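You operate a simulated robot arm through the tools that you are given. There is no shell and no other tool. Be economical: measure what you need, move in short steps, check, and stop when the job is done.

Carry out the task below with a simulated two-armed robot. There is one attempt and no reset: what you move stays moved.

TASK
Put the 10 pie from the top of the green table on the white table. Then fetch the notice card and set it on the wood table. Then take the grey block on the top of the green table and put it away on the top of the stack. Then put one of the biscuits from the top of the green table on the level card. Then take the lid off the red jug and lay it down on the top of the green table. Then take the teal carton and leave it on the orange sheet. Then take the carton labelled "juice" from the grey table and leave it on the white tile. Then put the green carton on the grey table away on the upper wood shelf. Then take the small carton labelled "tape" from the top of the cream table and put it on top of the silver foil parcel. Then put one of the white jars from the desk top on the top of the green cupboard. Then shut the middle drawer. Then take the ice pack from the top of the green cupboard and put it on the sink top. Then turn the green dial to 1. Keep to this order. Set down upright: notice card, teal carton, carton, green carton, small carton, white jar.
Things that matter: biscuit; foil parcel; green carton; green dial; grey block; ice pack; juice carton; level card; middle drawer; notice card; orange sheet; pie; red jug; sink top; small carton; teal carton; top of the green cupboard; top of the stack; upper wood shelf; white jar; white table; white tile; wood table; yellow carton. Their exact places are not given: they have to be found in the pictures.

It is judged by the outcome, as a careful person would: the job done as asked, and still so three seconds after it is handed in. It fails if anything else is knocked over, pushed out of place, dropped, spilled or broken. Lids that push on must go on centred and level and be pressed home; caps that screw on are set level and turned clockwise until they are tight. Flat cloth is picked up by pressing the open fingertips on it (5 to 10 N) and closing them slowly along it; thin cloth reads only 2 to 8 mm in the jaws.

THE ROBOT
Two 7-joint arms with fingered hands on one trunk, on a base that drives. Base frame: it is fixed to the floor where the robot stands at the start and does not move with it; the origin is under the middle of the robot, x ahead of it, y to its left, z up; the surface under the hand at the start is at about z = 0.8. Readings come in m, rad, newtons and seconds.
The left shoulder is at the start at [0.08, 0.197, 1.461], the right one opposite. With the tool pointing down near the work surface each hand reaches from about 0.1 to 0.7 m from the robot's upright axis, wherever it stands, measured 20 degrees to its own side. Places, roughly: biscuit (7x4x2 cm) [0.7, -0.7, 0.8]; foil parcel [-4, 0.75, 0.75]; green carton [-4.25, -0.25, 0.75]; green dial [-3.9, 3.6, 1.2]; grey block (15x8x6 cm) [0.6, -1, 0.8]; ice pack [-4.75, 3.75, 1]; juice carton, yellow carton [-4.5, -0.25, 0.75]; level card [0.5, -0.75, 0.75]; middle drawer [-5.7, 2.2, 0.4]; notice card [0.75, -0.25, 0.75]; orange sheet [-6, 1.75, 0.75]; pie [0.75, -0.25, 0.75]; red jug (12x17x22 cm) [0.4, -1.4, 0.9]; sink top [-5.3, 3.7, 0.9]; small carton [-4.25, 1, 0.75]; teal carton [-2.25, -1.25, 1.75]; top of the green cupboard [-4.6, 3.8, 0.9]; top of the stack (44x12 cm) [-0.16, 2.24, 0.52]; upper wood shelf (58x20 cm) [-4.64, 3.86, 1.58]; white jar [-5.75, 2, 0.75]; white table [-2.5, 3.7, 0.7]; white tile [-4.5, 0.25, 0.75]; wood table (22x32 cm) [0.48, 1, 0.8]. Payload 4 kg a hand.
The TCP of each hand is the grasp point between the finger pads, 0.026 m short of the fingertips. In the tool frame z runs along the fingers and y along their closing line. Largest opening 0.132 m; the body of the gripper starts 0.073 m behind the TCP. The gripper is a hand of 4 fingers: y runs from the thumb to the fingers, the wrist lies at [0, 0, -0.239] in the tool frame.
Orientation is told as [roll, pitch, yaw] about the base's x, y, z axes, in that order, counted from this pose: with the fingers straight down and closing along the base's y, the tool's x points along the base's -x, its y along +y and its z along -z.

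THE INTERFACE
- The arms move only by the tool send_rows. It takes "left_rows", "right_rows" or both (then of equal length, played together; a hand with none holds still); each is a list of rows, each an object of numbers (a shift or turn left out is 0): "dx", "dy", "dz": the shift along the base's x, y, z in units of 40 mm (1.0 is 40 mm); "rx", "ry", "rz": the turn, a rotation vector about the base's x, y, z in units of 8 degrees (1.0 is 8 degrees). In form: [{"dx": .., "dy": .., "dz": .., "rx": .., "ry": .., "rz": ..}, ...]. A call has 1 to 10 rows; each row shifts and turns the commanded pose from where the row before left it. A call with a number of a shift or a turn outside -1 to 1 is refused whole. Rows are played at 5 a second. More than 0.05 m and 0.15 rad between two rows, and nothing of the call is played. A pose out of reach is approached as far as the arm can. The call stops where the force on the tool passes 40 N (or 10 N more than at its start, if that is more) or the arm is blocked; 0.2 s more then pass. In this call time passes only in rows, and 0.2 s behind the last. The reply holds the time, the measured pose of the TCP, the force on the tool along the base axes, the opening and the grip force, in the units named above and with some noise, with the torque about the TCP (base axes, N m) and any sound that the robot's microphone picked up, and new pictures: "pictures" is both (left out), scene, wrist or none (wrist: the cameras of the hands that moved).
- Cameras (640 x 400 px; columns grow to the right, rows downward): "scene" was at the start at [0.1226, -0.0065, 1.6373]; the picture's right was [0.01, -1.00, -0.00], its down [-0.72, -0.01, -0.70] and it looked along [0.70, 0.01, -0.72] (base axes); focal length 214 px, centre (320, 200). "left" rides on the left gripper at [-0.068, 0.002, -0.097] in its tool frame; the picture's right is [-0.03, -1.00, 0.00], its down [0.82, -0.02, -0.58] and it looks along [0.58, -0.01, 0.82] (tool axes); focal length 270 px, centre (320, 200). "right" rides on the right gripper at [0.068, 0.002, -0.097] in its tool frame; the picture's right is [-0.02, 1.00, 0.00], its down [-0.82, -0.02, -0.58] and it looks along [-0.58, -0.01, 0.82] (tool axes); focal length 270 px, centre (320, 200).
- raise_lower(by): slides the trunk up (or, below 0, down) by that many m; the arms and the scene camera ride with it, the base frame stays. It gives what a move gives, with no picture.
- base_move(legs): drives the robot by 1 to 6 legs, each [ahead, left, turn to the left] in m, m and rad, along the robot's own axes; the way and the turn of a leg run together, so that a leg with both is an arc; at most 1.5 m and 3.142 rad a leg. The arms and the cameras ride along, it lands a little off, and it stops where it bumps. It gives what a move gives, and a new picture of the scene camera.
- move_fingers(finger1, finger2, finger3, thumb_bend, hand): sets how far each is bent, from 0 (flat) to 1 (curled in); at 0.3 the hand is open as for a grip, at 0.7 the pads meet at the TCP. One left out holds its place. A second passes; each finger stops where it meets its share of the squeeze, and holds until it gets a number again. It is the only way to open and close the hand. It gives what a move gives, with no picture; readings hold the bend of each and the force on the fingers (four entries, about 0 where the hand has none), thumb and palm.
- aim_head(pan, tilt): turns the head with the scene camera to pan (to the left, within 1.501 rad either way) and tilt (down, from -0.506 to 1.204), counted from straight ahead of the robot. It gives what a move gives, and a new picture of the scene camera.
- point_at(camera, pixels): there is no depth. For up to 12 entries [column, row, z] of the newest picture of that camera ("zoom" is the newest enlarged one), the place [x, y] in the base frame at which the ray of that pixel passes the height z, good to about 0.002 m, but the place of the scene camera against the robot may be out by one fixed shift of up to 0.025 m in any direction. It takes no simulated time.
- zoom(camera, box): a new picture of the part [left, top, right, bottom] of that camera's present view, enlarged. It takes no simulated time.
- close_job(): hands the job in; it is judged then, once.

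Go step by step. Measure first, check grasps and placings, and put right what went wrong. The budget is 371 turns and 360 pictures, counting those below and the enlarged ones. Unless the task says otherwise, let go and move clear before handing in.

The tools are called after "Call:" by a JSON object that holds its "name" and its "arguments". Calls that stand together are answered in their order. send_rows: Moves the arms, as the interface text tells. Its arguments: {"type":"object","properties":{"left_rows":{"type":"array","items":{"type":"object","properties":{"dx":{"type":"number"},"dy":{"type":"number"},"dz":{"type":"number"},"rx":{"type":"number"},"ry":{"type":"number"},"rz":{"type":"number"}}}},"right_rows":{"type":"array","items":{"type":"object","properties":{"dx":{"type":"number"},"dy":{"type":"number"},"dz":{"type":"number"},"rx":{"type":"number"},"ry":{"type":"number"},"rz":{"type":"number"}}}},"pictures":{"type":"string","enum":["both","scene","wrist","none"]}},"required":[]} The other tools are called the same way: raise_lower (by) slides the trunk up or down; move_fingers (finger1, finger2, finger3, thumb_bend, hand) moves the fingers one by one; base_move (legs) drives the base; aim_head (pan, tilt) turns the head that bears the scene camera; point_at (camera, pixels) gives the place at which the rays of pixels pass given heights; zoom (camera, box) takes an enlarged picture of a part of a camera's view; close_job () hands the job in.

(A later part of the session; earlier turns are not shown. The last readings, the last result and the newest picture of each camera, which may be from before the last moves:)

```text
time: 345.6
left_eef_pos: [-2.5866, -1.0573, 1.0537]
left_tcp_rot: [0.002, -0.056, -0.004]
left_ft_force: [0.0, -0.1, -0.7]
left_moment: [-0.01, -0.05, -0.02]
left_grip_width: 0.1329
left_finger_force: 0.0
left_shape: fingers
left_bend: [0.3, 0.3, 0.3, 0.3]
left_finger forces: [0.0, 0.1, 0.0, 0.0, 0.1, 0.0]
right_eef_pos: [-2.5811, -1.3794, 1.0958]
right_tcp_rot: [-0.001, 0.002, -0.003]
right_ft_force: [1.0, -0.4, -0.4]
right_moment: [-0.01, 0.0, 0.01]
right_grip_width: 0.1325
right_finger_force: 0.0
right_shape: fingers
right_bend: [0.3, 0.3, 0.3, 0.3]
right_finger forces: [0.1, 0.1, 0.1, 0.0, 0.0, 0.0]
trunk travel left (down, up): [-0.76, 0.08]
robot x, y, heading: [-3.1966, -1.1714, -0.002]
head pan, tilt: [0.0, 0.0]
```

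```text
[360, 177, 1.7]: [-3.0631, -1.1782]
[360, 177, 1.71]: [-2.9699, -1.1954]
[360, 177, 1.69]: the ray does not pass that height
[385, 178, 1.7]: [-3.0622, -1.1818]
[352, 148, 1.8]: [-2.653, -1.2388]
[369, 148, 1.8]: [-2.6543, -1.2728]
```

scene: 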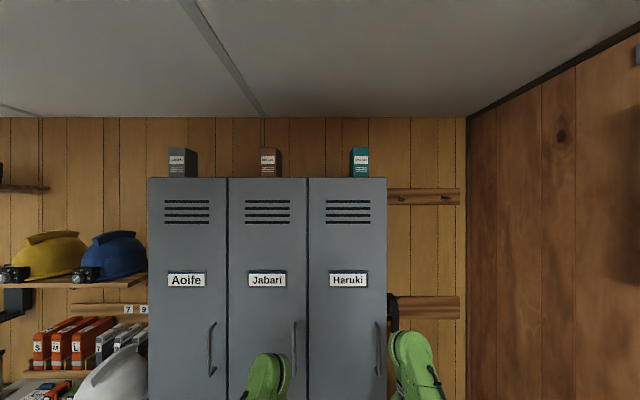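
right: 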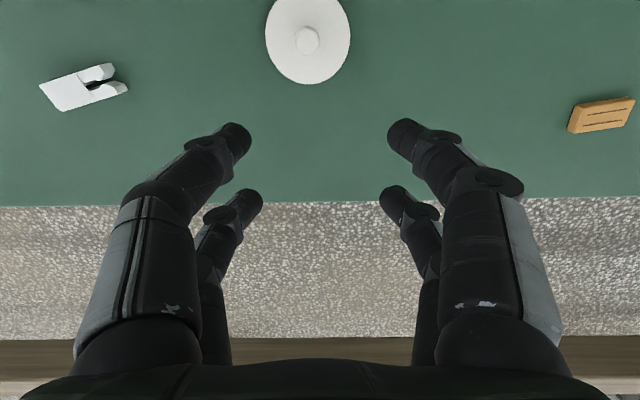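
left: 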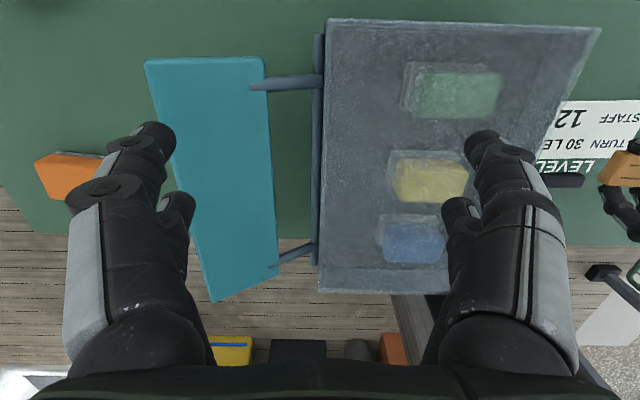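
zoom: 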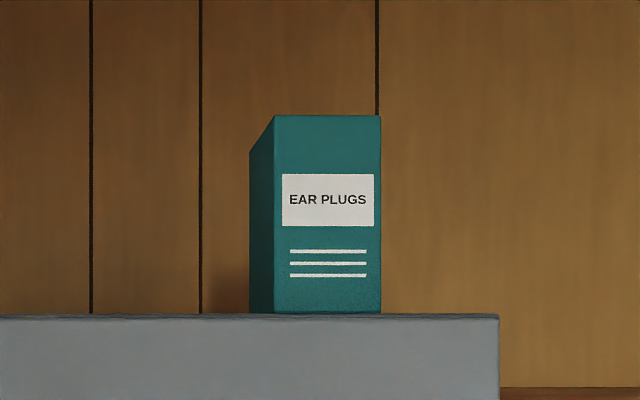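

The teal "EAR PLUGS" carton stands on the right locker. I'll grip it with the left hand pointing forward (its camera is then on top), so I rotate the left hand to horizontal.

Call:
{"name": "send_rows", "arguments": {"left_rows": [{"ry": -1, "dx": -0.5}, {"ry": -1, "dx": -0.5}, {"ry": -1, "dx": -0.5}, {"ry": -1, "dz": 0.5}, {"ry": -1, "dz": 0.5}, {"ry": -1, "dz": 0.5}, {"ry": -1, "dz": 0.5}, {"ry": -1, "dz": 0.5}, {"ry": -1, "dz": 0.5}, {"ry": -1, "dz": 0.5}], "pictures": "scene"}}

Call:
{"name": "raise_lower", "arguments": {"by": 0.08}}

```text
time: 347.8
left_eef_pos: [-2.6469, -1.0582, 1.1954]
left_tcp_rot: [0.035, -1.456, -0.031]
left_ft_force: [0.2, 0.5, 0.4]
left_moment: [0.01, 0.01, 0.03]
left_grip_width: 0.1327
left_finger_force: 0.0
left_shape: fingers
left_bend: [0.3, 0.3, 0.3, 0.3]
left_finger forces: [0.0, 0.0, 0.0, 0.0, 0.0, 0.0]
right_eef_pos: [-2.5821, -1.3789, 1.0966]
right_tcp_rot: [-0.002, 0.004, -0.004]
right_ft_force: [-0.2, -0.1, -0.7]
right_moment: [0.03, 0.01, 0.04]
right_grip_width: 0.1328
right_finger_force: 0.1
right_shape: fingers
right_bend: [0.3, 0.3, 0.3, 0.3]
right_finger forces: [0.1, 0.0, 0.0, 0.0, 0.1, 0.1]
trunk travel left (down, up): [-0.76, 0.08]
robot x, y, heading: [-3.2017, -1.1712, 0.001]
head pan, tilt: [0.0, 0.0]
```

scene: 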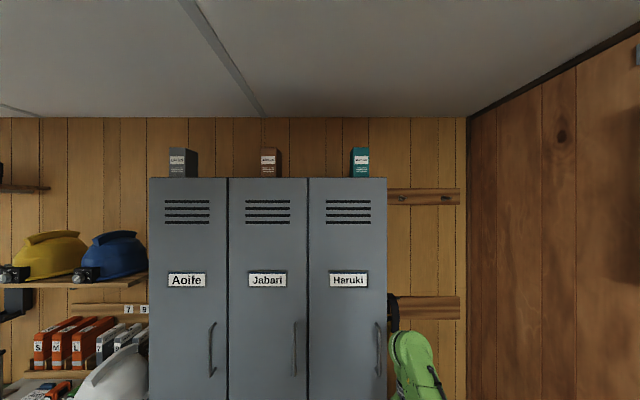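

```text
time: 348.9
left_eef_pos: [-2.6475, -1.058, 1.2735]
left_tcp_rot: [0.039, -1.452, -0.036]
left_ft_force: [0.0, -0.2, 0.2]
left_moment: [-0.01, 0.01, 0.0]
left_grip_width: 0.1331
left_finger_force: 0.0
left_shape: fingers
left_bend: [0.3, 0.3, 0.3, 0.3]
left_finger forces: [0.0, 0.0, 0.0, 0.0, 0.1, 0.1]
right_eef_pos: [-2.581, -1.3797, 1.1758]
right_tcp_rot: [-0.002, 0.005, -0.005]
right_ft_force: [-0.4, 0.9, -0.6]
right_moment: [-0.02, -0.03, -0.01]
right_grip_width: 0.133
right_finger_force: 0.1
right_shape: fingers
right_bend: [0.3, 0.3, 0.3, 0.3]
right_finger forces: [0.1, 0.0, 0.0, 0.1, 0.0, 0.0]
trunk travel left (down, up): [-0.84, 0.0]
robot x, y, heading: [-3.2015, -1.1693, 0.0]
head pan, tilt: [0.0, 0.0]
```

Call:
{"name": "send_rows", "arguments": {"left_rows": [{"ry": -0.85, "dx": -0.5, "dz": 0.8}, {"dz": 1, "dx": -0.5}, {"dz": 1}, {"dz": 1}, {"dz": 1}, {"dz": 1}, {"dz": 1}, {"dz": 1}, {"dz": 1}, {"dz": 1}], "pictures": "none"}}

Call:
{"name": "send_rows", "arguments": {"left_rows": [{"dz": 1}, {"dz": 1}, {"dz": 1}, {"dz": 1}, {"dz": 1}], "pictures": "both"}}

```text
time: 351.1
left_eef_pos: [-2.6843, -1.059, 1.665]
left_tcp_rot: [1.369, -1.564, -1.368]
left_ft_force: [-0.4, -0.1, 0.8]
left_moment: [-0.03, 0.0, -0.01]
left_grip_width: 0.1329
left_finger_force: 0.2
left_shape: fingers
left_bend: [0.3, 0.3, 0.3, 0.3]
left_finger forces: [0.0, 0.1, 0.0, 0.1, 0.0, 0.0]
right_eef_pos: [-2.5805, -1.38, 1.1755]
right_tcp_rot: [-0.002, 0.005, -0.004]
right_ft_force: [-0.3, -0.3, 0.1]
right_moment: [0.02, 0.03, -0.05]
right_grip_width: 0.1328
right_finger_force: 0.1
right_shape: fingers
right_bend: [0.3, 0.3, 0.3, 0.3]
right_finger forces: [0.0, 0.1, 0.0, 0.0, 0.0, 0.0]
trunk travel left (down, up): [-0.84, 0.0]
robot x, y, heading: [-3.1978, -1.1736, 0.004]
head pan, tilt: [0.0, 0.0]
```

```text
time: 352.3
left_eef_pos: [-2.6851, -1.0566, 1.8659]
left_tcp_rot: [1.341, -1.564, -1.34]
left_ft_force: [0.7, 0.3, -0.6]
left_moment: [0.03, 0.01, 0.01]
left_grip_width: 0.1327
left_finger_force: 0.1
left_shape: fingers
left_bend: [0.3, 0.3, 0.3, 0.3]
left_finger forces: [0.1, 0.0, 0.0, 0.0, 0.1, 0.0]
right_eef_pos: [-2.5809, -1.3796, 1.1756]
right_tcp_rot: [-0.004, 0.004, -0.003]
right_ft_force: [0.0, 0.3, -0.9]
right_moment: [0.02, -0.01, 0.01]
right_grip_width: 0.1326
right_finger_force: 0.0
right_shape: fingers
right_bend: [0.3, 0.3, 0.3, 0.3]
right_finger forces: [0.1, 0.1, 0.0, 0.0, 0.0, 0.1]
trunk travel left (down, up): [-0.84, 0.0]
robot x, y, heading: [-3.2019, -1.1685, 0.0]
head pan, tilt: [0.0, 0.0]
```

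scene: 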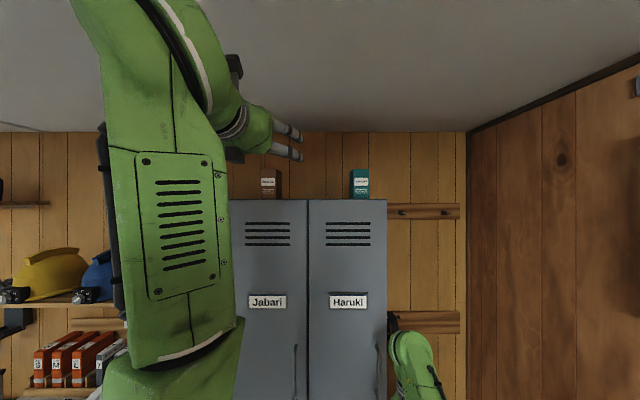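
left: 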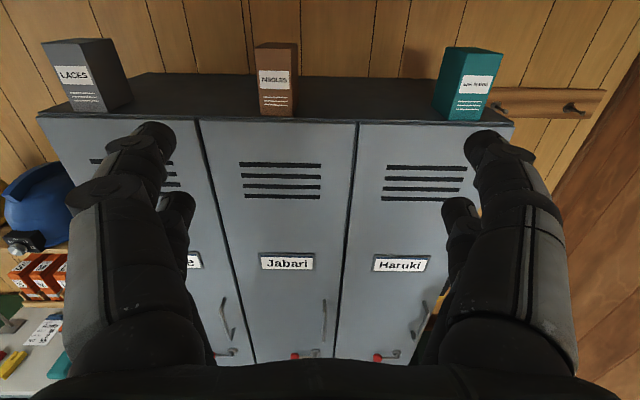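

Call:
{"name": "point_at", "arguments": {"camera": "left", "pixels": [[447, 118, 1.775], [481, 121, 1.775], [355, 122, 1.775], [40, 115, 1.775], [514, 126, 1.775], [438, 80, 1.775], [440, 105, 1.775], [463, 119, 1.75], [355, 122, 1.75]]}}

Call:
{"name": "zoom", "arguments": {"camera": "left", "box": [400, 30, 540, 140]}}

```text
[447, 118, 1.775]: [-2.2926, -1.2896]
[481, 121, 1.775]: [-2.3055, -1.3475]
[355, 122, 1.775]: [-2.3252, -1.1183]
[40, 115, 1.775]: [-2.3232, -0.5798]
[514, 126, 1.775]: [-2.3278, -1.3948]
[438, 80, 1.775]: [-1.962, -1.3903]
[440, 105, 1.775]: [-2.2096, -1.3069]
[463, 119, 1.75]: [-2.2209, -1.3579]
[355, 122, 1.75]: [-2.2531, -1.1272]
```

```text
3.64 times, centred on (470, 85) of left
```

zoom: 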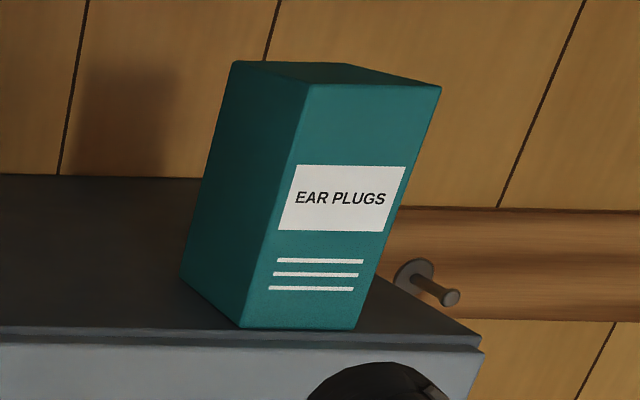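

The carton's front is at x≈-2.30, centre y≈-1.318, locker top z≈1.777. I move the base right 0.26 and ahead 0.15, then look again.

Call:
{"name": "base_move", "arguments": {"legs": [[0, -0.26, 0], [0.15, 0, 0]]}}

Call:
{"name": "send_rows", "arguments": {"left_rows": [{"dz": -0.3}], "pictures": "wrist"}}

```text
time: 355.2
left_eef_pos: [-2.5432, -1.3132, 1.8669]
left_tcp_rot: [2.507, -1.565, -2.504]
left_ft_force: [-0.1, -0.5, -0.1]
left_moment: [0.01, -0.01, 0.01]
left_grip_width: 0.133
left_finger_force: 0.0
left_shape: fingers
left_bend: [0.3, 0.3, 0.3, 0.3]
left_finger forces: [0.0, 0.0, 0.0, 0.1, 0.0, 0.0]
right_eef_pos: [-2.4327, -1.6361, 1.1786]
right_tcp_rot: [-0.001, -0.001, 0.0]
right_ft_force: [0.4, 0.8, -0.3]
right_moment: [0.02, -0.05, 0.02]
right_grip_width: 0.1325
right_finger_force: 0.0
right_shape: fingers
right_bend: [0.3, 0.3, 0.3, 0.3]
right_finger forces: [0.0, 0.0, 0.1, 0.0, 0.1, 0.1]
trunk travel left (down, up): [-0.84, 0.0]
robot x, y, heading: [-3.0486, -1.4285, 0.006]
head pan, tilt: [0.0, 0.0]
```

scene: 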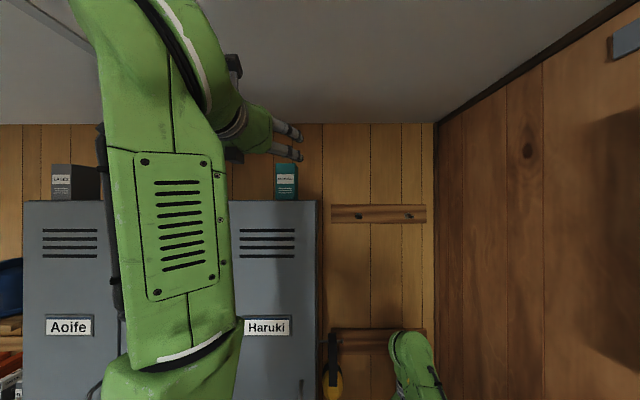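

```text
time: 355.6
left_eef_pos: [-2.5305, -1.311, 1.8526]
left_tcp_rot: [1.24, -1.566, -1.235]
left_ft_force: [0.7, -0.4, -0.5]
left_moment: [-0.02, 0.02, -0.01]
left_grip_width: 0.1329
left_finger_force: 0.1
left_shape: fingers
left_bend: [0.3, 0.3, 0.3, 0.3]
left_finger forces: [0.1, 0.1, 0.0, 0.0, 0.0, 0.0]
right_eef_pos: [-2.4255, -1.6347, 1.1741]
right_tcp_rot: [-0.002, 0.009, 0.001]
right_ft_force: [0.1, 0.6, 0.4]
right_moment: [-0.01, 0.03, 0.04]
right_grip_width: 0.1329
right_finger_force: 0.1
right_shape: fingers
right_bend: [0.3, 0.3, 0.3, 0.3]
right_finger forces: [0.0, 0.0, 0.0, 0.0, 0.0, 0.0]
trunk travel left (down, up): [-0.84, 0.0]
robot x, y, heading: [-3.0509, -1.4252, 0.004]
head pan, tilt: [0.0, 0.0]
```

left: 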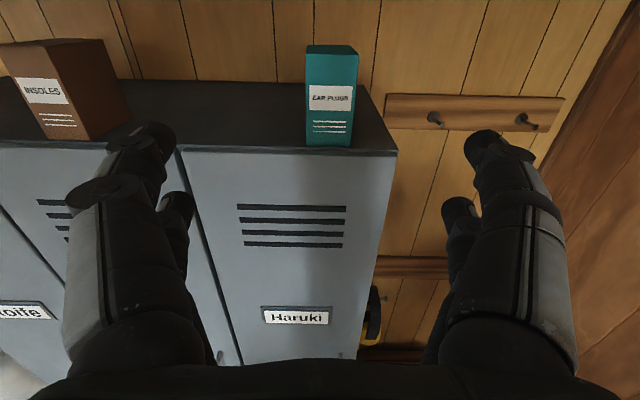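

The carton is nearly centred (column 331). I go lower to z≈1.827, shift slightly, and move in 14 cm.

Call:
{"name": "send_rows", "arguments": {"left_rows": [{"dy": -0.35, "dz": -0.6}, {"dx": 1}, {"dx": 1}, {"dx": 1}, {"dx": 0.5}], "pictures": "wrist"}}

```text
time: 356.8
left_eef_pos: [-2.394, -1.3263, 1.8277]
left_tcp_rot: [1.944, -1.568, -1.935]
left_ft_force: [0.7, -0.6, 0.2]
left_moment: [0.0, -0.02, 0.01]
left_grip_width: 0.1329
left_finger_force: 0.1
left_shape: fingers
left_bend: [0.3, 0.3, 0.3, 0.3]
left_finger forces: [0.0, 0.0, 0.1, 0.1, 0.0, 0.0]
right_eef_pos: [-2.4274, -1.6349, 1.1748]
right_tcp_rot: [-0.002, 0.005, 0.0]
right_ft_force: [0.4, -0.1, 0.6]
right_moment: [-0.02, -0.01, 0.02]
right_grip_width: 0.1328
right_finger_force: 0.0
right_shape: fingers
right_bend: [0.3, 0.3, 0.3, 0.3]
right_finger forces: [0.0, 0.0, 0.0, 0.0, 0.1, 0.0]
trunk travel left (down, up): [-0.84, 0.0]
robot x, y, heading: [-3.0477, -1.4295, 0.008]
head pan, tilt: [0.0, 0.0]
```

left: 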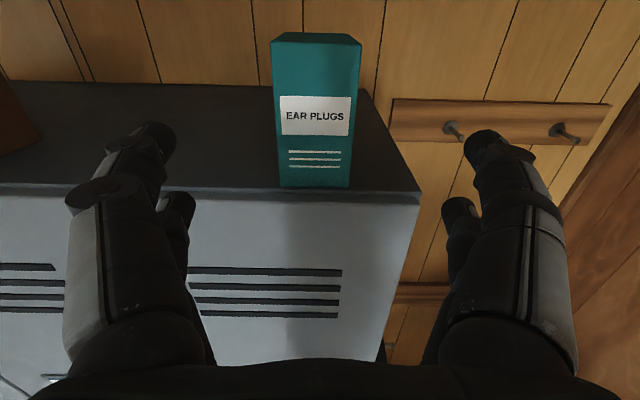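

Triangulated: carton front x≈-2.305, locker top 1.777, centred. I move in 12 cm and close.

Call:
{"name": "send_rows", "arguments": {"left_rows": [{"dx": 1, "dz": 0.1}, {"dx": 1}, {"dx": 0.95}], "pictures": "wrist"}}

Call:
{"name": "move_fingers", "arguments": {"hand": "left", "finger1": 0.56, "finger2": 0.56, "finger3": 0.56, "thumb_bend": 0.56}}

```text
time: 357.6
left_eef_pos: [-2.2744, -1.3251, 1.8329]
left_tcp_rot: [1.777, -1.567, -1.771]
left_ft_force: [-0.3, -0.4, 0.3]
left_moment: [0.0, 0.01, 0.01]
left_grip_width: 0.133
left_finger_force: 0.1
left_shape: fingers
left_bend: [0.3, 0.3, 0.3, 0.3]
left_finger forces: [0.0, 0.0, 0.0, 0.1, 0.0, 0.0]
right_eef_pos: [-2.4272, -1.6362, 1.1744]
right_tcp_rot: [-0.003, 0.006, -0.001]
right_ft_force: [-0.5, 0.4, 0.2]
right_moment: [0.03, 0.02, 0.01]
right_grip_width: 0.1329
right_finger_force: 0.0
right_shape: fingers
right_bend: [0.3, 0.3, 0.3, 0.3]
right_finger forces: [0.1, 0.0, 0.1, 0.0, 0.0, 0.1]
trunk travel left (down, up): [-0.84, 0.0]
robot x, y, heading: [-3.0491, -1.4288, 0.01]
head pan, tilt: [0.0, 0.0]
```

left: 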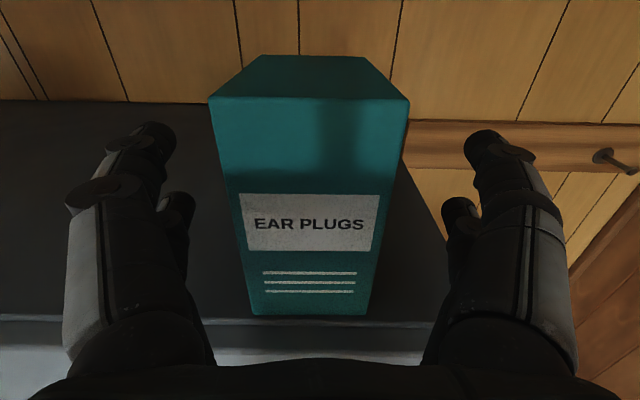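

```text
time: 358.6
left_eef_pos: [-2.2786, -1.326, 1.8338]
left_tcp_rot: [2.094, -1.568, -2.088]
left_ft_force: [0.6, -0.1, 2.7]
left_moment: [-0.01, -0.07, 0.02]
left_grip_width: 0.0574
left_finger_force: 5.5
left_shape: fingers
left_bend: [0.52, 0.52, 0.53, 0.54]
left_finger forces: [2.8, 2.7, 2.2, 0.0, 3.3, 0.1]
right_eef_pos: [-2.4278, -1.6342, 1.1755]
right_tcp_rot: [-0.001, 0.004, 0.001]
right_ft_force: [0.1, 0.1, -0.6]
right_moment: [-0.02, 0.0, 0.0]
right_grip_width: 0.1328
right_finger_force: 0.2
right_shape: fingers
right_bend: [0.3, 0.3, 0.3, 0.3]
right_finger forces: [0.2, 0.1, 0.0, 0.1, 0.1, 0.0]
trunk travel left (down, up): [-0.84, 0.0]
robot x, y, heading: [-3.0499, -1.4291, 0.006]
head pan, tilt: [0.0, 0.0]
```

Gripped at 57 mm, 5.5 N. Lift 4 cm and withdraw.

Call:
{"name": "send_rows", "arguments": {"left_rows": [{"dz": 0.5}, {"dz": 0.5}, {"dx": -1}, {"dx": -1}, {"dx": -1}, {"dx": -1}, {"dx": -1}, {"dx": -1}], "pictures": "wrist"}}

```text
time: 360.4
left_eef_pos: [-2.5184, -1.3277, 1.8742]
left_tcp_rot: [2.132, -1.565, -2.124]
left_ft_force: [-0.2, -0.1, -0.8]
left_moment: [-0.01, 0.05, 0.02]
left_grip_width: 0.0572
left_finger_force: 5.6
left_shape: fingers
left_bend: [0.52, 0.52, 0.53, 0.54]
left_finger forces: [2.8, 2.7, 2.3, 0.1, 3.2, 0.1]
right_eef_pos: [-2.4288, -1.6352, 1.1766]
right_tcp_rot: [-0.001, 0.001, 0.0]
right_ft_force: [-0.5, 0.9, -0.5]
right_moment: [0.02, -0.01, -0.01]
right_grip_width: 0.1326
right_finger_force: 0.0
right_shape: fingers
right_bend: [0.3, 0.3, 0.3, 0.3]
right_finger forces: [0.1, 0.1, 0.0, 0.1, 0.0, 0.1]
trunk travel left (down, up): [-0.84, 0.0]
robot x, y, heading: [-3.0499, -1.4294, 0.003]
head pan, tilt: [0.0, 0.0]
```

left: 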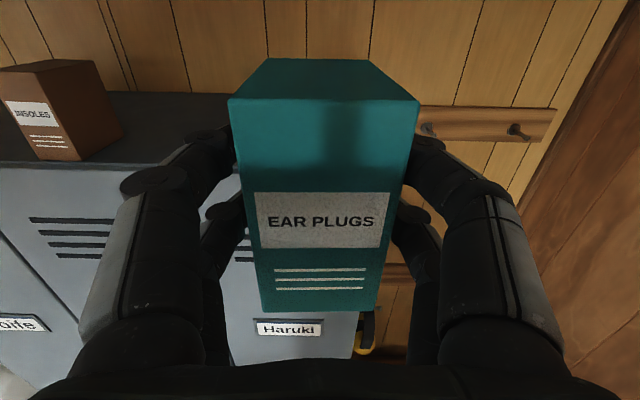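

Carton held. I lower it to mid height and drive back up the aisle, then turn to face the far desk.

Call:
{"name": "send_rows", "arguments": {"left_rows": [{"dz": -1, "dx": -0.3}, {"dz": -1, "dx": -0.3}, {"dz": -1}, {"dz": -1}, {"dz": -1}, {"dz": -1}, {"dz": -1}, {"dz": -1}, {"dz": -1}, {"dz": -1}], "pictures": "none"}}

Call:
{"name": "send_rows", "arguments": {"left_rows": [{"dz": -1}, {"dz": -1}, {"dz": -1}, {"dz": -1}], "pictures": "none"}}

Call:
{"name": "base_move", "arguments": {"legs": [[-0.12, 0, 0], [0, 1.45, 0], [0, 1.45, 0], [0, 0.65, 0], [0, 0, 1.571], [0, 0, 1.57]]}}

Call:
{"name": "aim_head", "arguments": {"pan": 0.2, "tilt": 0.45}}

```text
time: 362.6
left_eef_pos: [-2.5377, -1.3238, 1.475]
left_tcp_rot: [2.452, -1.568, -2.446]
left_ft_force: [-0.2, -0.3, -1.2]
left_moment: [-0.01, 0.02, -0.03]
left_grip_width: 0.0572
left_finger_force: 5.3
left_shape: fingers
left_bend: [0.52, 0.52, 0.53, 0.54]
left_finger forces: [2.6, 2.6, 2.2, 0.0, 3.1, 0.0]
right_eef_pos: [-2.4263, -1.6336, 1.1758]
right_tcp_rot: [0.0, 0.004, -0.001]
right_ft_force: [0.5, 0.2, -0.8]
right_moment: [-0.01, 0.01, 0.01]
right_grip_width: 0.1325
right_finger_force: 0.1
right_shape: fingers
right_bend: [0.3, 0.3, 0.3, 0.3]
right_finger forces: [0.0, 0.1, 0.0, 0.0, 0.0, 0.1]
trunk travel left (down, up): [-0.84, 0.0]
robot x, y, heading: [-3.0498, -1.4302, 0.005]
head pan, tilt: [0.0, 0.0]
```

```text
time: 363.6
left_eef_pos: [-2.5378, -1.3227, 1.3159]
left_tcp_rot: [2.169, -1.566, -2.162]
left_ft_force: [-0.3, -0.8, -1.5]
left_moment: [0.03, 0.0, 0.01]
left_grip_width: 0.0572
left_finger_force: 5.4
left_shape: fingers
left_bend: [0.52, 0.52, 0.53, 0.54]
left_finger forces: [2.6, 2.6, 2.2, 0.0, 3.1, 0.0]
right_eef_pos: [-2.4271, -1.6355, 1.1765]
right_tcp_rot: [-0.002, 0.005, 0.001]
right_ft_force: [-0.2, -0.4, -0.1]
right_moment: [-0.02, -0.02, 0.05]
right_grip_width: 0.133
right_finger_force: 0.2
right_shape: fingers
right_bend: [0.3, 0.3, 0.3, 0.3]
right_finger forces: [0.1, 0.1, 0.0, 0.1, 0.1, 0.0]
trunk travel left (down, up): [-0.84, 0.0]
robot x, y, heading: [-3.0474, -1.4264, 0.0]
head pan, tilt: [0.0, 0.0]
```

```text
time: 389.2
left_eef_pos: [-3.6922, 2.0445, 1.3155]
left_tcp_rot: [1.88, -1.567, 1.223]
left_ft_force: [-0.2, -0.5, -1.0]
left_moment: [-0.04, -0.01, -0.03]
left_grip_width: 0.0574
left_finger_force: 5.6
left_shape: fingers
left_bend: [0.52, 0.52, 0.53, 0.54]
left_finger forces: [2.7, 2.6, 2.2, 0.1, 3.2, 0.0]
right_eef_pos: [-3.7882, 2.3606, 1.1752]
right_tcp_rot: [0.0, 0.004, 3.098]
right_ft_force: [-0.1, 0.7, -0.3]
right_moment: [0.0, 0.01, 0.01]
right_grip_width: 0.1328
right_finger_force: 0.1
right_shape: fingers
right_bend: [0.3, 0.3, 0.3, 0.3]
right_finger forces: [0.0, 0.0, 0.0, 0.0, 0.0, 0.0]
trunk travel left (down, up): [-0.84, 0.0]
robot x, y, heading: [-3.1789, 2.1268, 3.101]
head pan, tilt: [0.0, 0.0]
```

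scene: 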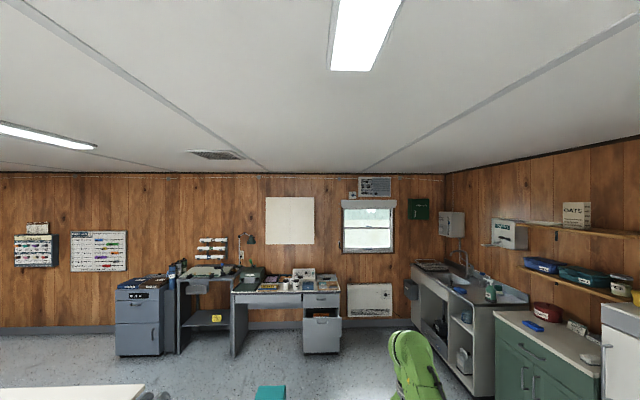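

```text
time: 390.1
left_eef_pos: [-3.6922, 2.0437, 1.3149]
left_tcp_rot: [1.91, -1.566, 1.192]
left_ft_force: [-0.3, 0.3, -1.7]
left_moment: [-0.03, -0.03, -0.01]
left_grip_width: 0.0573
left_finger_force: 5.7
left_shape: fingers
left_bend: [0.52, 0.52, 0.53, 0.54]
left_finger forces: [2.7, 2.5, 2.2, 0.1, 3.1, 0.1]
right_eef_pos: [-3.7889, 2.3599, 1.175]
right_tcp_rot: [-0.002, 0.005, 3.097]
right_ft_force: [0.4, 0.5, 0.3]
right_moment: [0.03, 0.02, 0.03]
right_grip_width: 0.1327
right_finger_force: 0.1
right_shape: fingers
right_bend: [0.3, 0.3, 0.3, 0.3]
right_finger forces: [0.0, 0.0, 0.0, 0.0, 0.0, 0.0]
trunk travel left (down, up): [-0.84, 0.0]
robot x, y, heading: [-3.1722, 2.1295, 3.106]
head pan, tilt: [0.201, 0.45]
```

scene: 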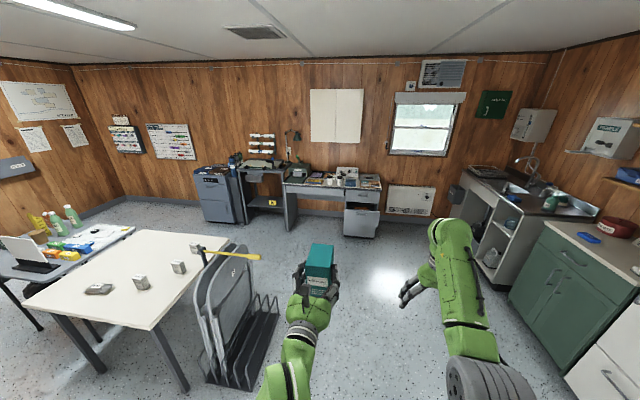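

Call:
{"name": "zoom", "arguments": {"camera": "scene", "box": [190, 130, 400, 250]}}

Call:
{"name": "point_at", "arguments": {"camera": "scene", "pixels": [[284, 183, 0.75], [380, 188, 0.75], [340, 186, 0.75], [240, 172, 0.75], [310, 180, 0.75], [245, 380, 0.0], [270, 320, 0]]}}

```text
3.05 times, centred on (295, 190) of scene
```

zoom: 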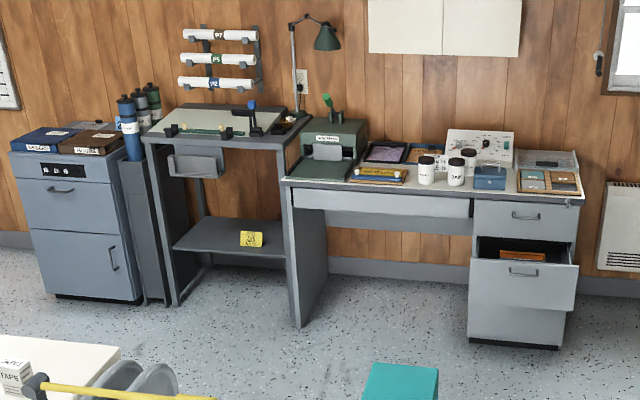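

```text
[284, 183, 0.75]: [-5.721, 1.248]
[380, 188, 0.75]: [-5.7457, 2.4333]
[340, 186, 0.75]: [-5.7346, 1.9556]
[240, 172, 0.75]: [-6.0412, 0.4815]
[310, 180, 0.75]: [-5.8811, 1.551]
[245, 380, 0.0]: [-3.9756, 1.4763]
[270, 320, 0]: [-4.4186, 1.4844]
```

Call:
{"name": "base_move", "arguments": {"legs": [[1.4, 0, 0.035]]}}

Call:
{"name": "aim_head", "arguments": {"pan": 0.15, "tilt": 0.6}}

Call:
{"name": "zoom", "arguments": {"camera": "scene", "box": [180, 100, 440, 260]}}

```text
time: 397.0
left_eef_pos: [-5.0669, 2.0576, 1.3162]
left_tcp_rot: [2.092, -1.568, 1.046]
left_ft_force: [-0.2, 0.0, -1.1]
left_moment: [0.01, -0.08, -0.02]
left_grip_width: 0.0573
left_finger_force: 5.5
left_shape: fingers
left_bend: [0.52, 0.52, 0.53, 0.54]
left_finger forces: [2.7, 2.6, 2.1, 0.0, 3.0, 0.0]
right_eef_pos: [-5.1751, 2.3696, 1.1769]
right_tcp_rot: [-0.002, 0.004, 3.13]
right_ft_force: [0.8, -0.3, -0.7]
right_moment: [-0.01, 0.01, 0.0]
right_grip_width: 0.1327
right_finger_force: 0.1
right_shape: fingers
right_bend: [0.3, 0.3, 0.3, 0.3]
right_finger forces: [0.1, 0.0, 0.0, 0.0, 0.1, 0.0]
trunk travel left (down, up): [-0.84, 0.0]
robot x, y, heading: [-4.5544, 2.1599, 3.129]
head pan, tilt: [0.201, 0.45]
```

scene: 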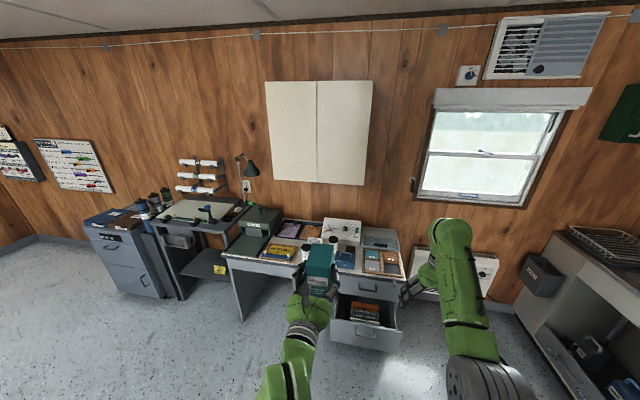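

```text
time: 397.7
left_eef_pos: [-5.0676, 2.0577, 1.3167]
left_tcp_rot: [1.936, -1.567, 1.199]
left_ft_force: [0.7, -0.3, -1.8]
left_moment: [-0.03, -0.07, -0.01]
left_grip_width: 0.0573
left_finger_force: 5.4
left_shape: fingers
left_bend: [0.52, 0.52, 0.53, 0.54]
left_finger forces: [2.7, 2.5, 2.2, 0.0, 3.0, 0.0]
right_eef_pos: [-5.1744, 2.3697, 1.1757]
right_tcp_rot: [-0.001, 0.004, 3.13]
right_ft_force: [0.2, 0.4, -0.4]
right_moment: [0.02, -0.01, 0.01]
right_grip_width: 0.1329
right_finger_force: 0.1
right_shape: fingers
right_bend: [0.3, 0.3, 0.3, 0.3]
right_finger forces: [0.0, 0.0, 0.1, 0.0, 0.0, 0.0]
trunk travel left (down, up): [-0.84, 0.0]
robot x, y, heading: [-4.5536, 2.1551, 3.139]
head pan, tilt: [0.15, 0.6]
```

scene: 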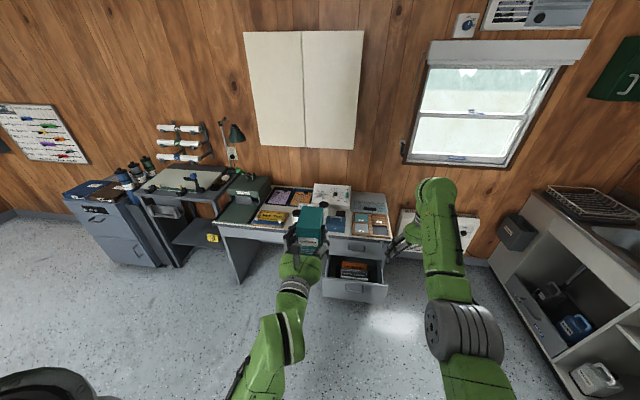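

```text
2.46 times, centred on (310, 180) of scene
```

zoom: 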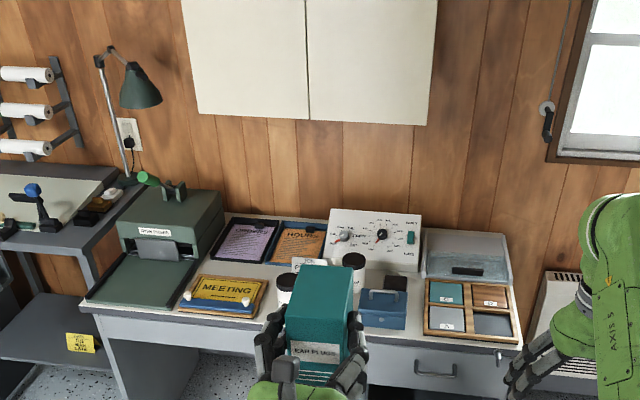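

Call:
{"name": "point_at", "arguments": {"camera": "zoom", "pixels": [[298, 245, 0.77], [280, 228, 0.77], [326, 230, 0.77], [270, 263, 0.77], [310, 270, 0.77], [285, 290, 0.78], [353, 262, 0.85], [340, 225, 0.78], [83, 305, 0.75], [515, 345, 0.75], [225, 285, 0.78], [380, 310, 0.8]]}}

```text
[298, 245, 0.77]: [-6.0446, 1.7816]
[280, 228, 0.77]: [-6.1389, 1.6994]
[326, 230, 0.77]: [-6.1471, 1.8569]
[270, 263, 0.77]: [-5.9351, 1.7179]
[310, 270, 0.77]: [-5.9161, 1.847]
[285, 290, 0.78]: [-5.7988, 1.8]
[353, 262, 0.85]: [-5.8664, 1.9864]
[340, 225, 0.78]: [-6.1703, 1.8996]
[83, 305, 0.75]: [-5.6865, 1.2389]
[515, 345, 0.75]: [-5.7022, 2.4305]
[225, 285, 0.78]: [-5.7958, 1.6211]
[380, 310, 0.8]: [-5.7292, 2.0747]
```

The orange sheet ("HOURS") is at about (-6.04,1.78), behind the white jars, so I'll need a top-down grip. I'll set the carton down briefly on the green cupboard's free top and regrip with the right hand from above; turning toward it.

Call:
{"name": "base_move", "arguments": {"legs": [[0, 0, -1.568], [0.5, 0, 0]]}}

Call:
{"name": "aim_head", "arguments": {"pan": 0.0, "tilt": 0.6}}

```text
time: 404.4
left_eef_pos: [-4.659, 3.1645, 1.3166]
left_tcp_rot: [2.302, -1.566, -0.734]
left_ft_force: [0.4, -0.6, -1.9]
left_moment: [-0.06, -0.01, 0.01]
left_grip_width: 0.0572
left_finger_force: 5.1
left_shape: fingers
left_bend: [0.52, 0.52, 0.53, 0.54]
left_finger forces: [2.7, 2.5, 2.2, 0.0, 3.1, 0.0]
right_eef_pos: [-4.3464, 3.2729, 1.1775]
right_tcp_rot: [-0.001, 0.003, 1.562]
right_ft_force: [-0.1, 0.7, 0.5]
right_moment: [-0.02, 0.01, -0.03]
right_grip_width: 0.1328
right_finger_force: 0.1
right_shape: fingers
right_bend: [0.3, 0.3, 0.3, 0.3]
right_finger forces: [0.0, 0.0, 0.1, 0.0, 0.0, 0.0]
trunk travel left (down, up): [-0.84, 0.0]
robot x, y, heading: [-4.5558, 2.655, 1.563]
head pan, tilt: [0.15, 0.6]
```

scene: 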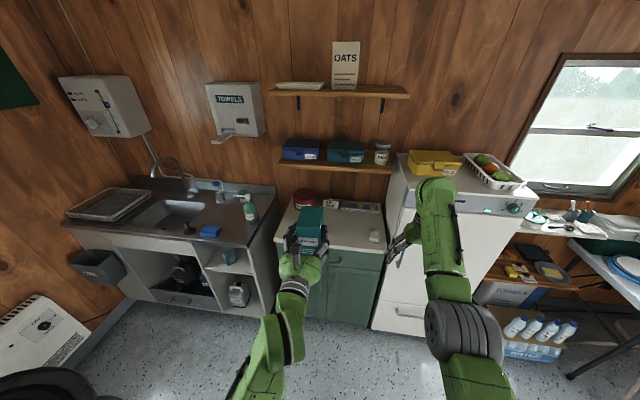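

```text
time: 405.1
left_eef_pos: [-4.6584, 3.1661, 1.3167]
left_tcp_rot: [2.048, -1.567, -0.48]
left_ft_force: [-0.2, 0.0, -0.9]
left_moment: [-0.05, -0.04, -0.01]
left_grip_width: 0.0574
left_finger_force: 5.6
left_shape: fingers
left_bend: [0.52, 0.52, 0.53, 0.54]
left_finger forces: [2.7, 2.4, 2.2, 0.0, 2.9, 0.0]
right_eef_pos: [-4.3465, 3.2752, 1.1768]
right_tcp_rot: [-0.001, 0.002, 1.562]
right_ft_force: [-0.6, 0.5, -0.4]
right_moment: [0.01, 0.01, 0.01]
right_grip_width: 0.1329
right_finger_force: 0.1
right_shape: fingers
right_bend: [0.3, 0.3, 0.3, 0.3]
right_finger forces: [0.1, 0.1, 0.1, 0.0, 0.0, 0.0]
trunk travel left (down, up): [-0.84, 0.0]
robot x, y, heading: [-4.561, 2.6579, 1.567]
head pan, tilt: [0.0, 0.6]
```

scene: 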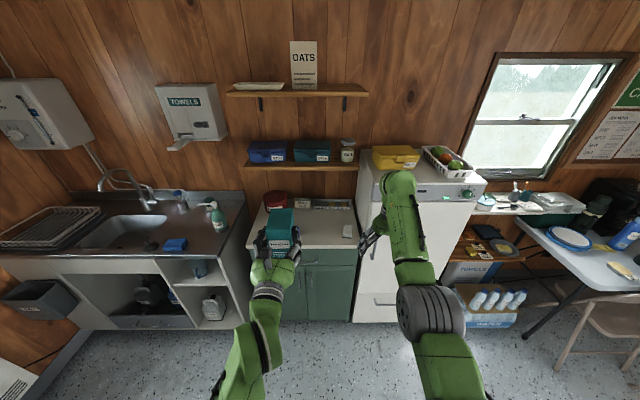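

Call:
{"name": "zoom", "arguments": {"camera": "scene", "box": [235, 130, 375, 270]}}

Call:
{"name": "point_at", "arguments": {"camera": "scene", "pixels": [[320, 235, 0.9], [250, 240, 0.9], [352, 248, 0.9], [350, 210, 0.9], [348, 230, 0.9], [320, 205, 0.9], [278, 200, 0.93], [300, 248, 0.9], [465, 193, 1.2]]}}

```text
2.86 times, centred on (305, 200) of scene
```

zoom: 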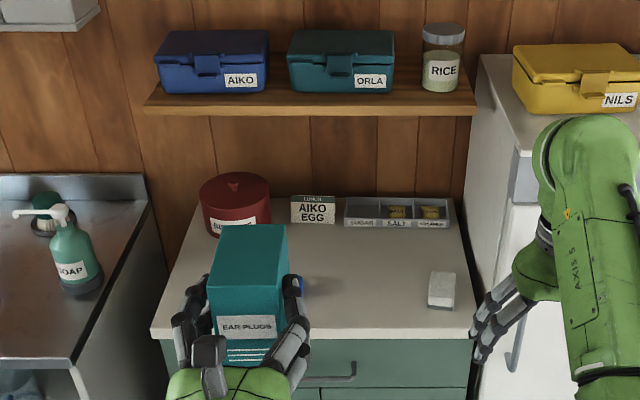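

```text
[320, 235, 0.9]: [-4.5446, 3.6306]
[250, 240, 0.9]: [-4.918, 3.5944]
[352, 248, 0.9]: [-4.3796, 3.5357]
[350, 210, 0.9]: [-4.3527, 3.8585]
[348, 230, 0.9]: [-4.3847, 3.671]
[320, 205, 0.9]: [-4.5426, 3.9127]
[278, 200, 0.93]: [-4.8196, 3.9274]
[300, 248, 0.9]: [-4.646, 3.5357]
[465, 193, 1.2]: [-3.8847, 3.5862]
```

The right-front of the cupboard top near (-4.52,3.61) is free. I pull the right hand back from the fridge, move ahead and look with the left wrist camera.

Call:
{"name": "send_rows", "arguments": {"right_rows": [{"dy": -1}, {"dy": -1}, {"dy": -1}, {"dy": -1}], "left_rows": [{"dx": 0.9, "dz": -0.6}, {"dx": 0.9, "dz": -0.6}, {"dx": 0.9, "dz": -0.6}, {"dx": 0.8, "dz": -0.6}], "pictures": "none"}}

Call:
{"name": "base_move", "arguments": {"legs": [[0.2, 0, 0]]}}

Call:
{"name": "send_rows", "arguments": {"left_rows": [{"dz": -0.5}, {"dz": -0.5}], "pictures": "both"}}

```text
time: 406.1
left_eef_pos: [-4.5166, 3.1677, 1.2204]
left_tcp_rot: [1.881, -1.567, -0.313]
left_ft_force: [0.4, 0.5, -1.1]
left_moment: [-0.04, -0.01, -0.01]
left_grip_width: 0.0572
left_finger_force: 5.4
left_shape: fingers
left_bend: [0.52, 0.52, 0.53, 0.54]
left_finger forces: [2.7, 2.5, 2.2, 0.0, 3.1, 0.1]
right_eef_pos: [-4.3441, 3.1416, 1.1404]
right_tcp_rot: [-0.003, 0.002, 1.561]
right_ft_force: [0.2, -0.4, 0.2]
right_moment: [0.0, -0.03, -0.03]
right_grip_width: 0.1326
right_finger_force: 0.0
right_shape: fingers
right_bend: [0.3, 0.3, 0.3, 0.3]
right_finger forces: [0.0, 0.1, 0.1, 0.1, 0.0, 0.0]
right hand out of reach, approached as far as the arm can: row 3, 4
trunk travel left (down, up): [-0.84, 0.0]
robot x, y, heading: [-4.5567, 2.6562, 1.569]
head pan, tilt: [0.0, 0.6]
```

```text
time: 407.7
left_eef_pos: [-4.5154, 3.3626, 1.2226]
left_tcp_rot: [2.56, -1.563, -0.991]
left_ft_force: [-0.5, 0.4, -1.1]
left_moment: [-0.05, -0.01, 0.05]
left_grip_width: 0.0575
left_finger_force: 5.6
left_shape: fingers
left_bend: [0.52, 0.52, 0.53, 0.54]
left_finger forces: [2.8, 2.7, 2.3, 0.1, 3.1, 0.0]
right_eef_pos: [-4.3448, 3.337, 1.1432]
right_tcp_rot: [-0.002, -0.003, 1.56]
right_ft_force: [0.4, 0.2, 0.3]
right_moment: [0.03, 0.02, 0.01]
right_grip_width: 0.1328
right_finger_force: 0.1
right_shape: fingers
right_bend: [0.3, 0.3, 0.3, 0.3]
right_finger forces: [0.0, 0.1, 0.0, 0.1, 0.1, 0.0]
trunk travel left (down, up): [-0.84, 0.0]
robot x, y, heading: [-4.5555, 2.8604, 1.57]
head pan, tilt: [0.0, 0.6]
```

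scene: 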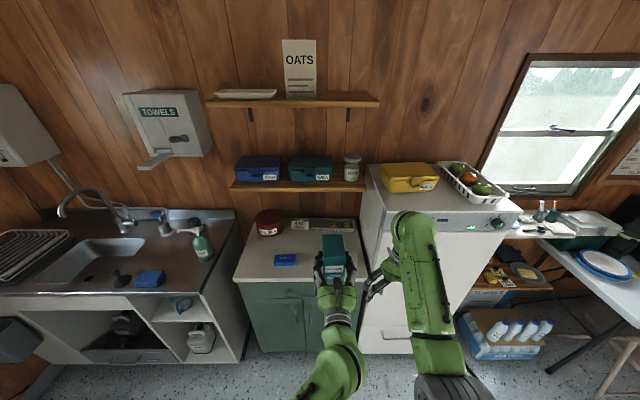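

```text
time: 408.3
left_eef_pos: [-4.5166, 3.3651, 1.1807]
left_tcp_rot: [2.303, -1.566, -0.738]
left_ft_force: [-0.2, -0.3, -1.0]
left_moment: [-0.03, 0.05, -0.03]
left_grip_width: 0.057
left_finger_force: 5.4
left_shape: fingers
left_bend: [0.52, 0.52, 0.53, 0.54]
left_finger forces: [2.9, 2.5, 2.4, 0.1, 3.1, 0.0]
right_eef_pos: [-4.3435, 3.34, 1.1416]
right_tcp_rot: [-0.002, 0.001, 1.56]
right_ft_force: [-0.2, 0.1, 0.4]
right_moment: [-0.01, 0.01, 0.02]
right_grip_width: 0.1328
right_finger_force: 0.1
right_shape: fingers
right_bend: [0.3, 0.3, 0.3, 0.3]
right_finger forces: [0.0, 0.1, 0.0, 0.1, 0.0, 0.1]
trunk travel left (down, up): [-0.84, 0.0]
robot x, y, heading: [-4.5619, 2.8548, 1.569]
head pan, tilt: [0.0, 0.6]
```

scene: 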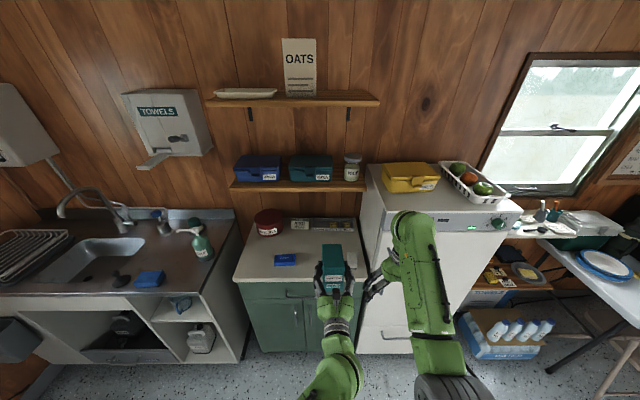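
left: 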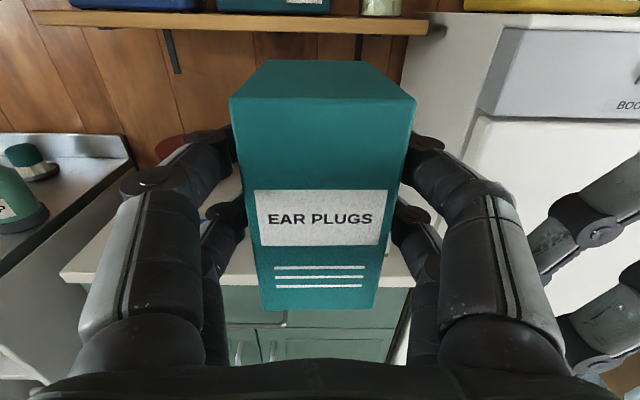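

Call:
{"name": "send_rows", "arguments": {"left_rows": [{"dz": -1}, {"dz": -1}, {"dz": -1}, {"dz": -0.7}, {"dy": 1}, {"dy": 1}, {"dy": 1}, {"dy": 1}, {"dy": 1}, {"dy": 1}], "right_rows": [{"dx": 0.8}, {"dx": 0.8}, {"dx": 0.8}, {"dx": 0}, {"dx": 0}, {"dx": 0}, {"dx": 0}, {"dx": 0}, {"dx": 0}, {"dx": 0}], "pictures": "both"}}

```text
time: 410.5
left_eef_pos: [-4.5178, 3.6074, 1.0306]
left_tcp_rot: [0.976, -1.566, 0.591]
left_ft_force: [0.2, -0.5, -1.7]
left_moment: [0.01, 0.02, 0.02]
left_grip_width: 0.0572
left_finger_force: 5.6
left_shape: fingers
left_bend: [0.52, 0.52, 0.53, 0.54]
left_finger forces: [2.9, 2.7, 2.5, 0.0, 3.1, 0.0]
right_eef_pos: [-4.2467, 3.3442, 1.1389]
right_tcp_rot: [-0.001, 0.004, 1.562]
right_ft_force: [0.2, -0.1, -1.2]
right_moment: [0.0, -0.04, -0.03]
right_grip_width: 0.1327
right_finger_force: 0.1
right_shape: fingers
right_bend: [0.3, 0.3, 0.3, 0.3]
right_finger forces: [0.0, 0.0, 0.0, 0.0, 0.1, 0.0]
trunk travel left (down, up): [-0.84, 0.0]
robot x, y, heading: [-4.553, 2.8599, 1.565]
head pan, tilt: [0.0, 0.6]
```

scene: 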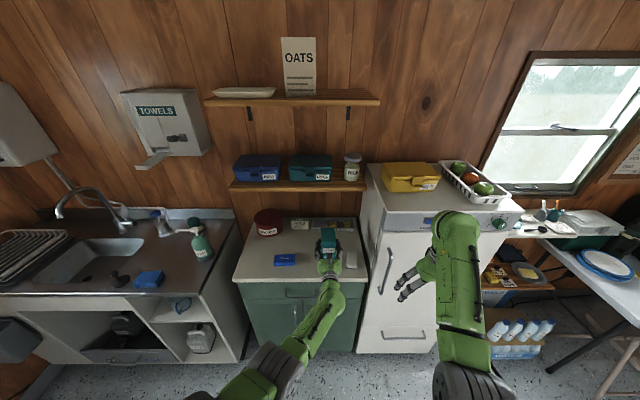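
right: 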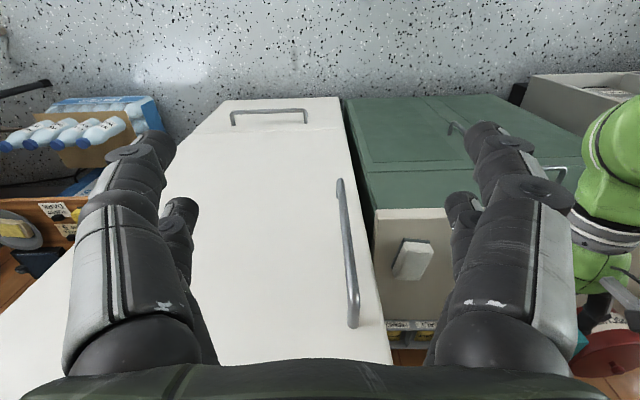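
left: 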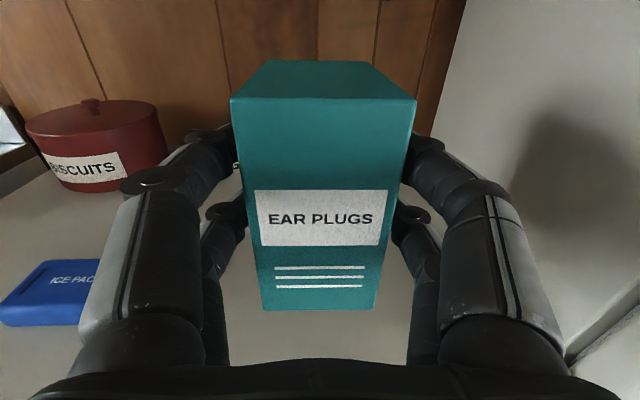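

Over free surface. I lower until contact.

Call:
{"name": "send_rows", "arguments": {"left_rows": [{"dz": -0.6}, {"dz": -0.5}, {"dz": -0.3}, {"dz": -0.2}, {"dz": -0.2}], "pictures": "wrist"}}

```text
time: 411.7
left_eef_pos: [-4.5164, 3.5858, 0.9893]
left_tcp_rot: [1.862, -1.567, -0.291]
left_ft_force: [0.5, -0.4, -1.2]
left_moment: [-0.04, 0.02, -0.03]
left_grip_width: 0.0571
left_finger_force: 6.1
left_shape: fingers
left_bend: [0.52, 0.52, 0.53, 0.54]
left_finger forces: [2.9, 2.7, 2.5, 0.0, 3.3, 0.0]
left hand out of reach, approached as far as the arm can: row 2, 3, 4, 5
right_eef_pos: [-4.2466, 3.3423, 1.1394]
right_tcp_rot: [-0.002, 0.0, 1.563]
right_ft_force: [0.0, -0.5, -0.7]
right_moment: [-0.02, -0.01, -0.03]
right_grip_width: 0.1329
right_finger_force: 0.1
right_shape: fingers
right_bend: [0.3, 0.3, 0.3, 0.3]
right_finger forces: [0.1, 0.0, 0.0, 0.0, 0.0, 0.1]
trunk travel left (down, up): [-0.84, 0.0]
robot x, y, heading: [-4.557, 2.858, 1.568]
head pan, tilt: [0.0, 0.6]
```

left: 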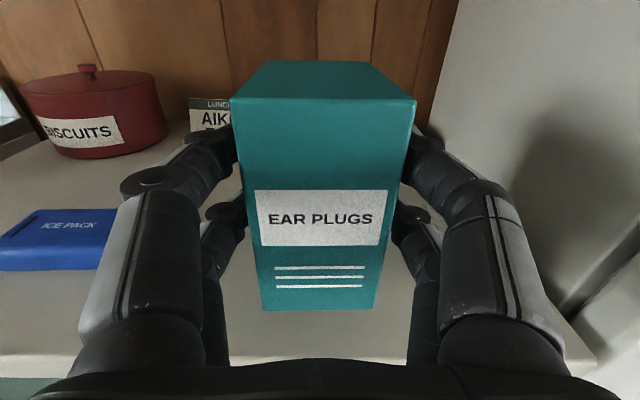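

Call:
{"name": "raise_lower", "arguments": {"by": -0.025}}

Call:
{"name": "raise_lower", "arguments": {"by": -0.02}}

```text
time: 412.4
left_eef_pos: [-4.5172, 3.5866, 0.9643]
left_tcp_rot: [1.747, -1.569, -0.178]
left_ft_force: [-0.2, 0.8, -1.9]
left_moment: [-0.01, -0.02, 0.02]
left_grip_width: 0.0571
left_finger_force: 5.5
left_shape: fingers
left_bend: [0.52, 0.52, 0.53, 0.54]
left_finger forces: [3.0, 2.8, 2.5, 0.0, 3.2, 0.0]
right_eef_pos: [-4.2471, 3.3428, 1.1158]
right_tcp_rot: [-0.002, 0.003, 1.562]
right_ft_force: [0.9, 0.6, -0.5]
right_moment: [0.0, -0.02, -0.01]
right_grip_width: 0.133
right_finger_force: 0.1
right_shape: fingers
right_bend: [0.3, 0.3, 0.3, 0.3]
right_finger forces: [0.0, 0.0, 0.0, 0.0, 0.1, 0.0]
trunk travel left (down, up): [-0.815, 0.025]
robot x, y, heading: [-4.5567, 2.8563, 1.565]
head pan, tilt: [0.0, 0.6]
```

```text
time: 413.1
left_eef_pos: [-4.517, 3.5858, 0.9441]
left_tcp_rot: [2.077, -1.566, -0.507]
left_ft_force: [-0.4, -0.1, -0.1]
left_moment: [-0.01, 0.03, -0.03]
left_grip_width: 0.0573
left_finger_force: 5.9
left_shape: fingers
left_bend: [0.52, 0.52, 0.53, 0.54]
left_finger forces: [2.9, 2.9, 2.5, 0.0, 3.5, 0.0]
right_eef_pos: [-4.2466, 3.341, 1.0958]
right_tcp_rot: [-0.001, -0.001, 1.562]
right_ft_force: [0.6, 0.5, 0.2]
right_moment: [0.02, 0.0, -0.01]
right_grip_width: 0.1325
right_finger_force: 0.0
right_shape: fingers
right_bend: [0.3, 0.3, 0.3, 0.3]
right_finger forces: [0.0, 0.0, 0.0, 0.0, 0.0, 0.0]
trunk travel left (down, up): [-0.795, 0.045]
robot x, y, heading: [-4.557, 2.8594, 1.569]
head pan, tilt: [0.0, 0.6]
```

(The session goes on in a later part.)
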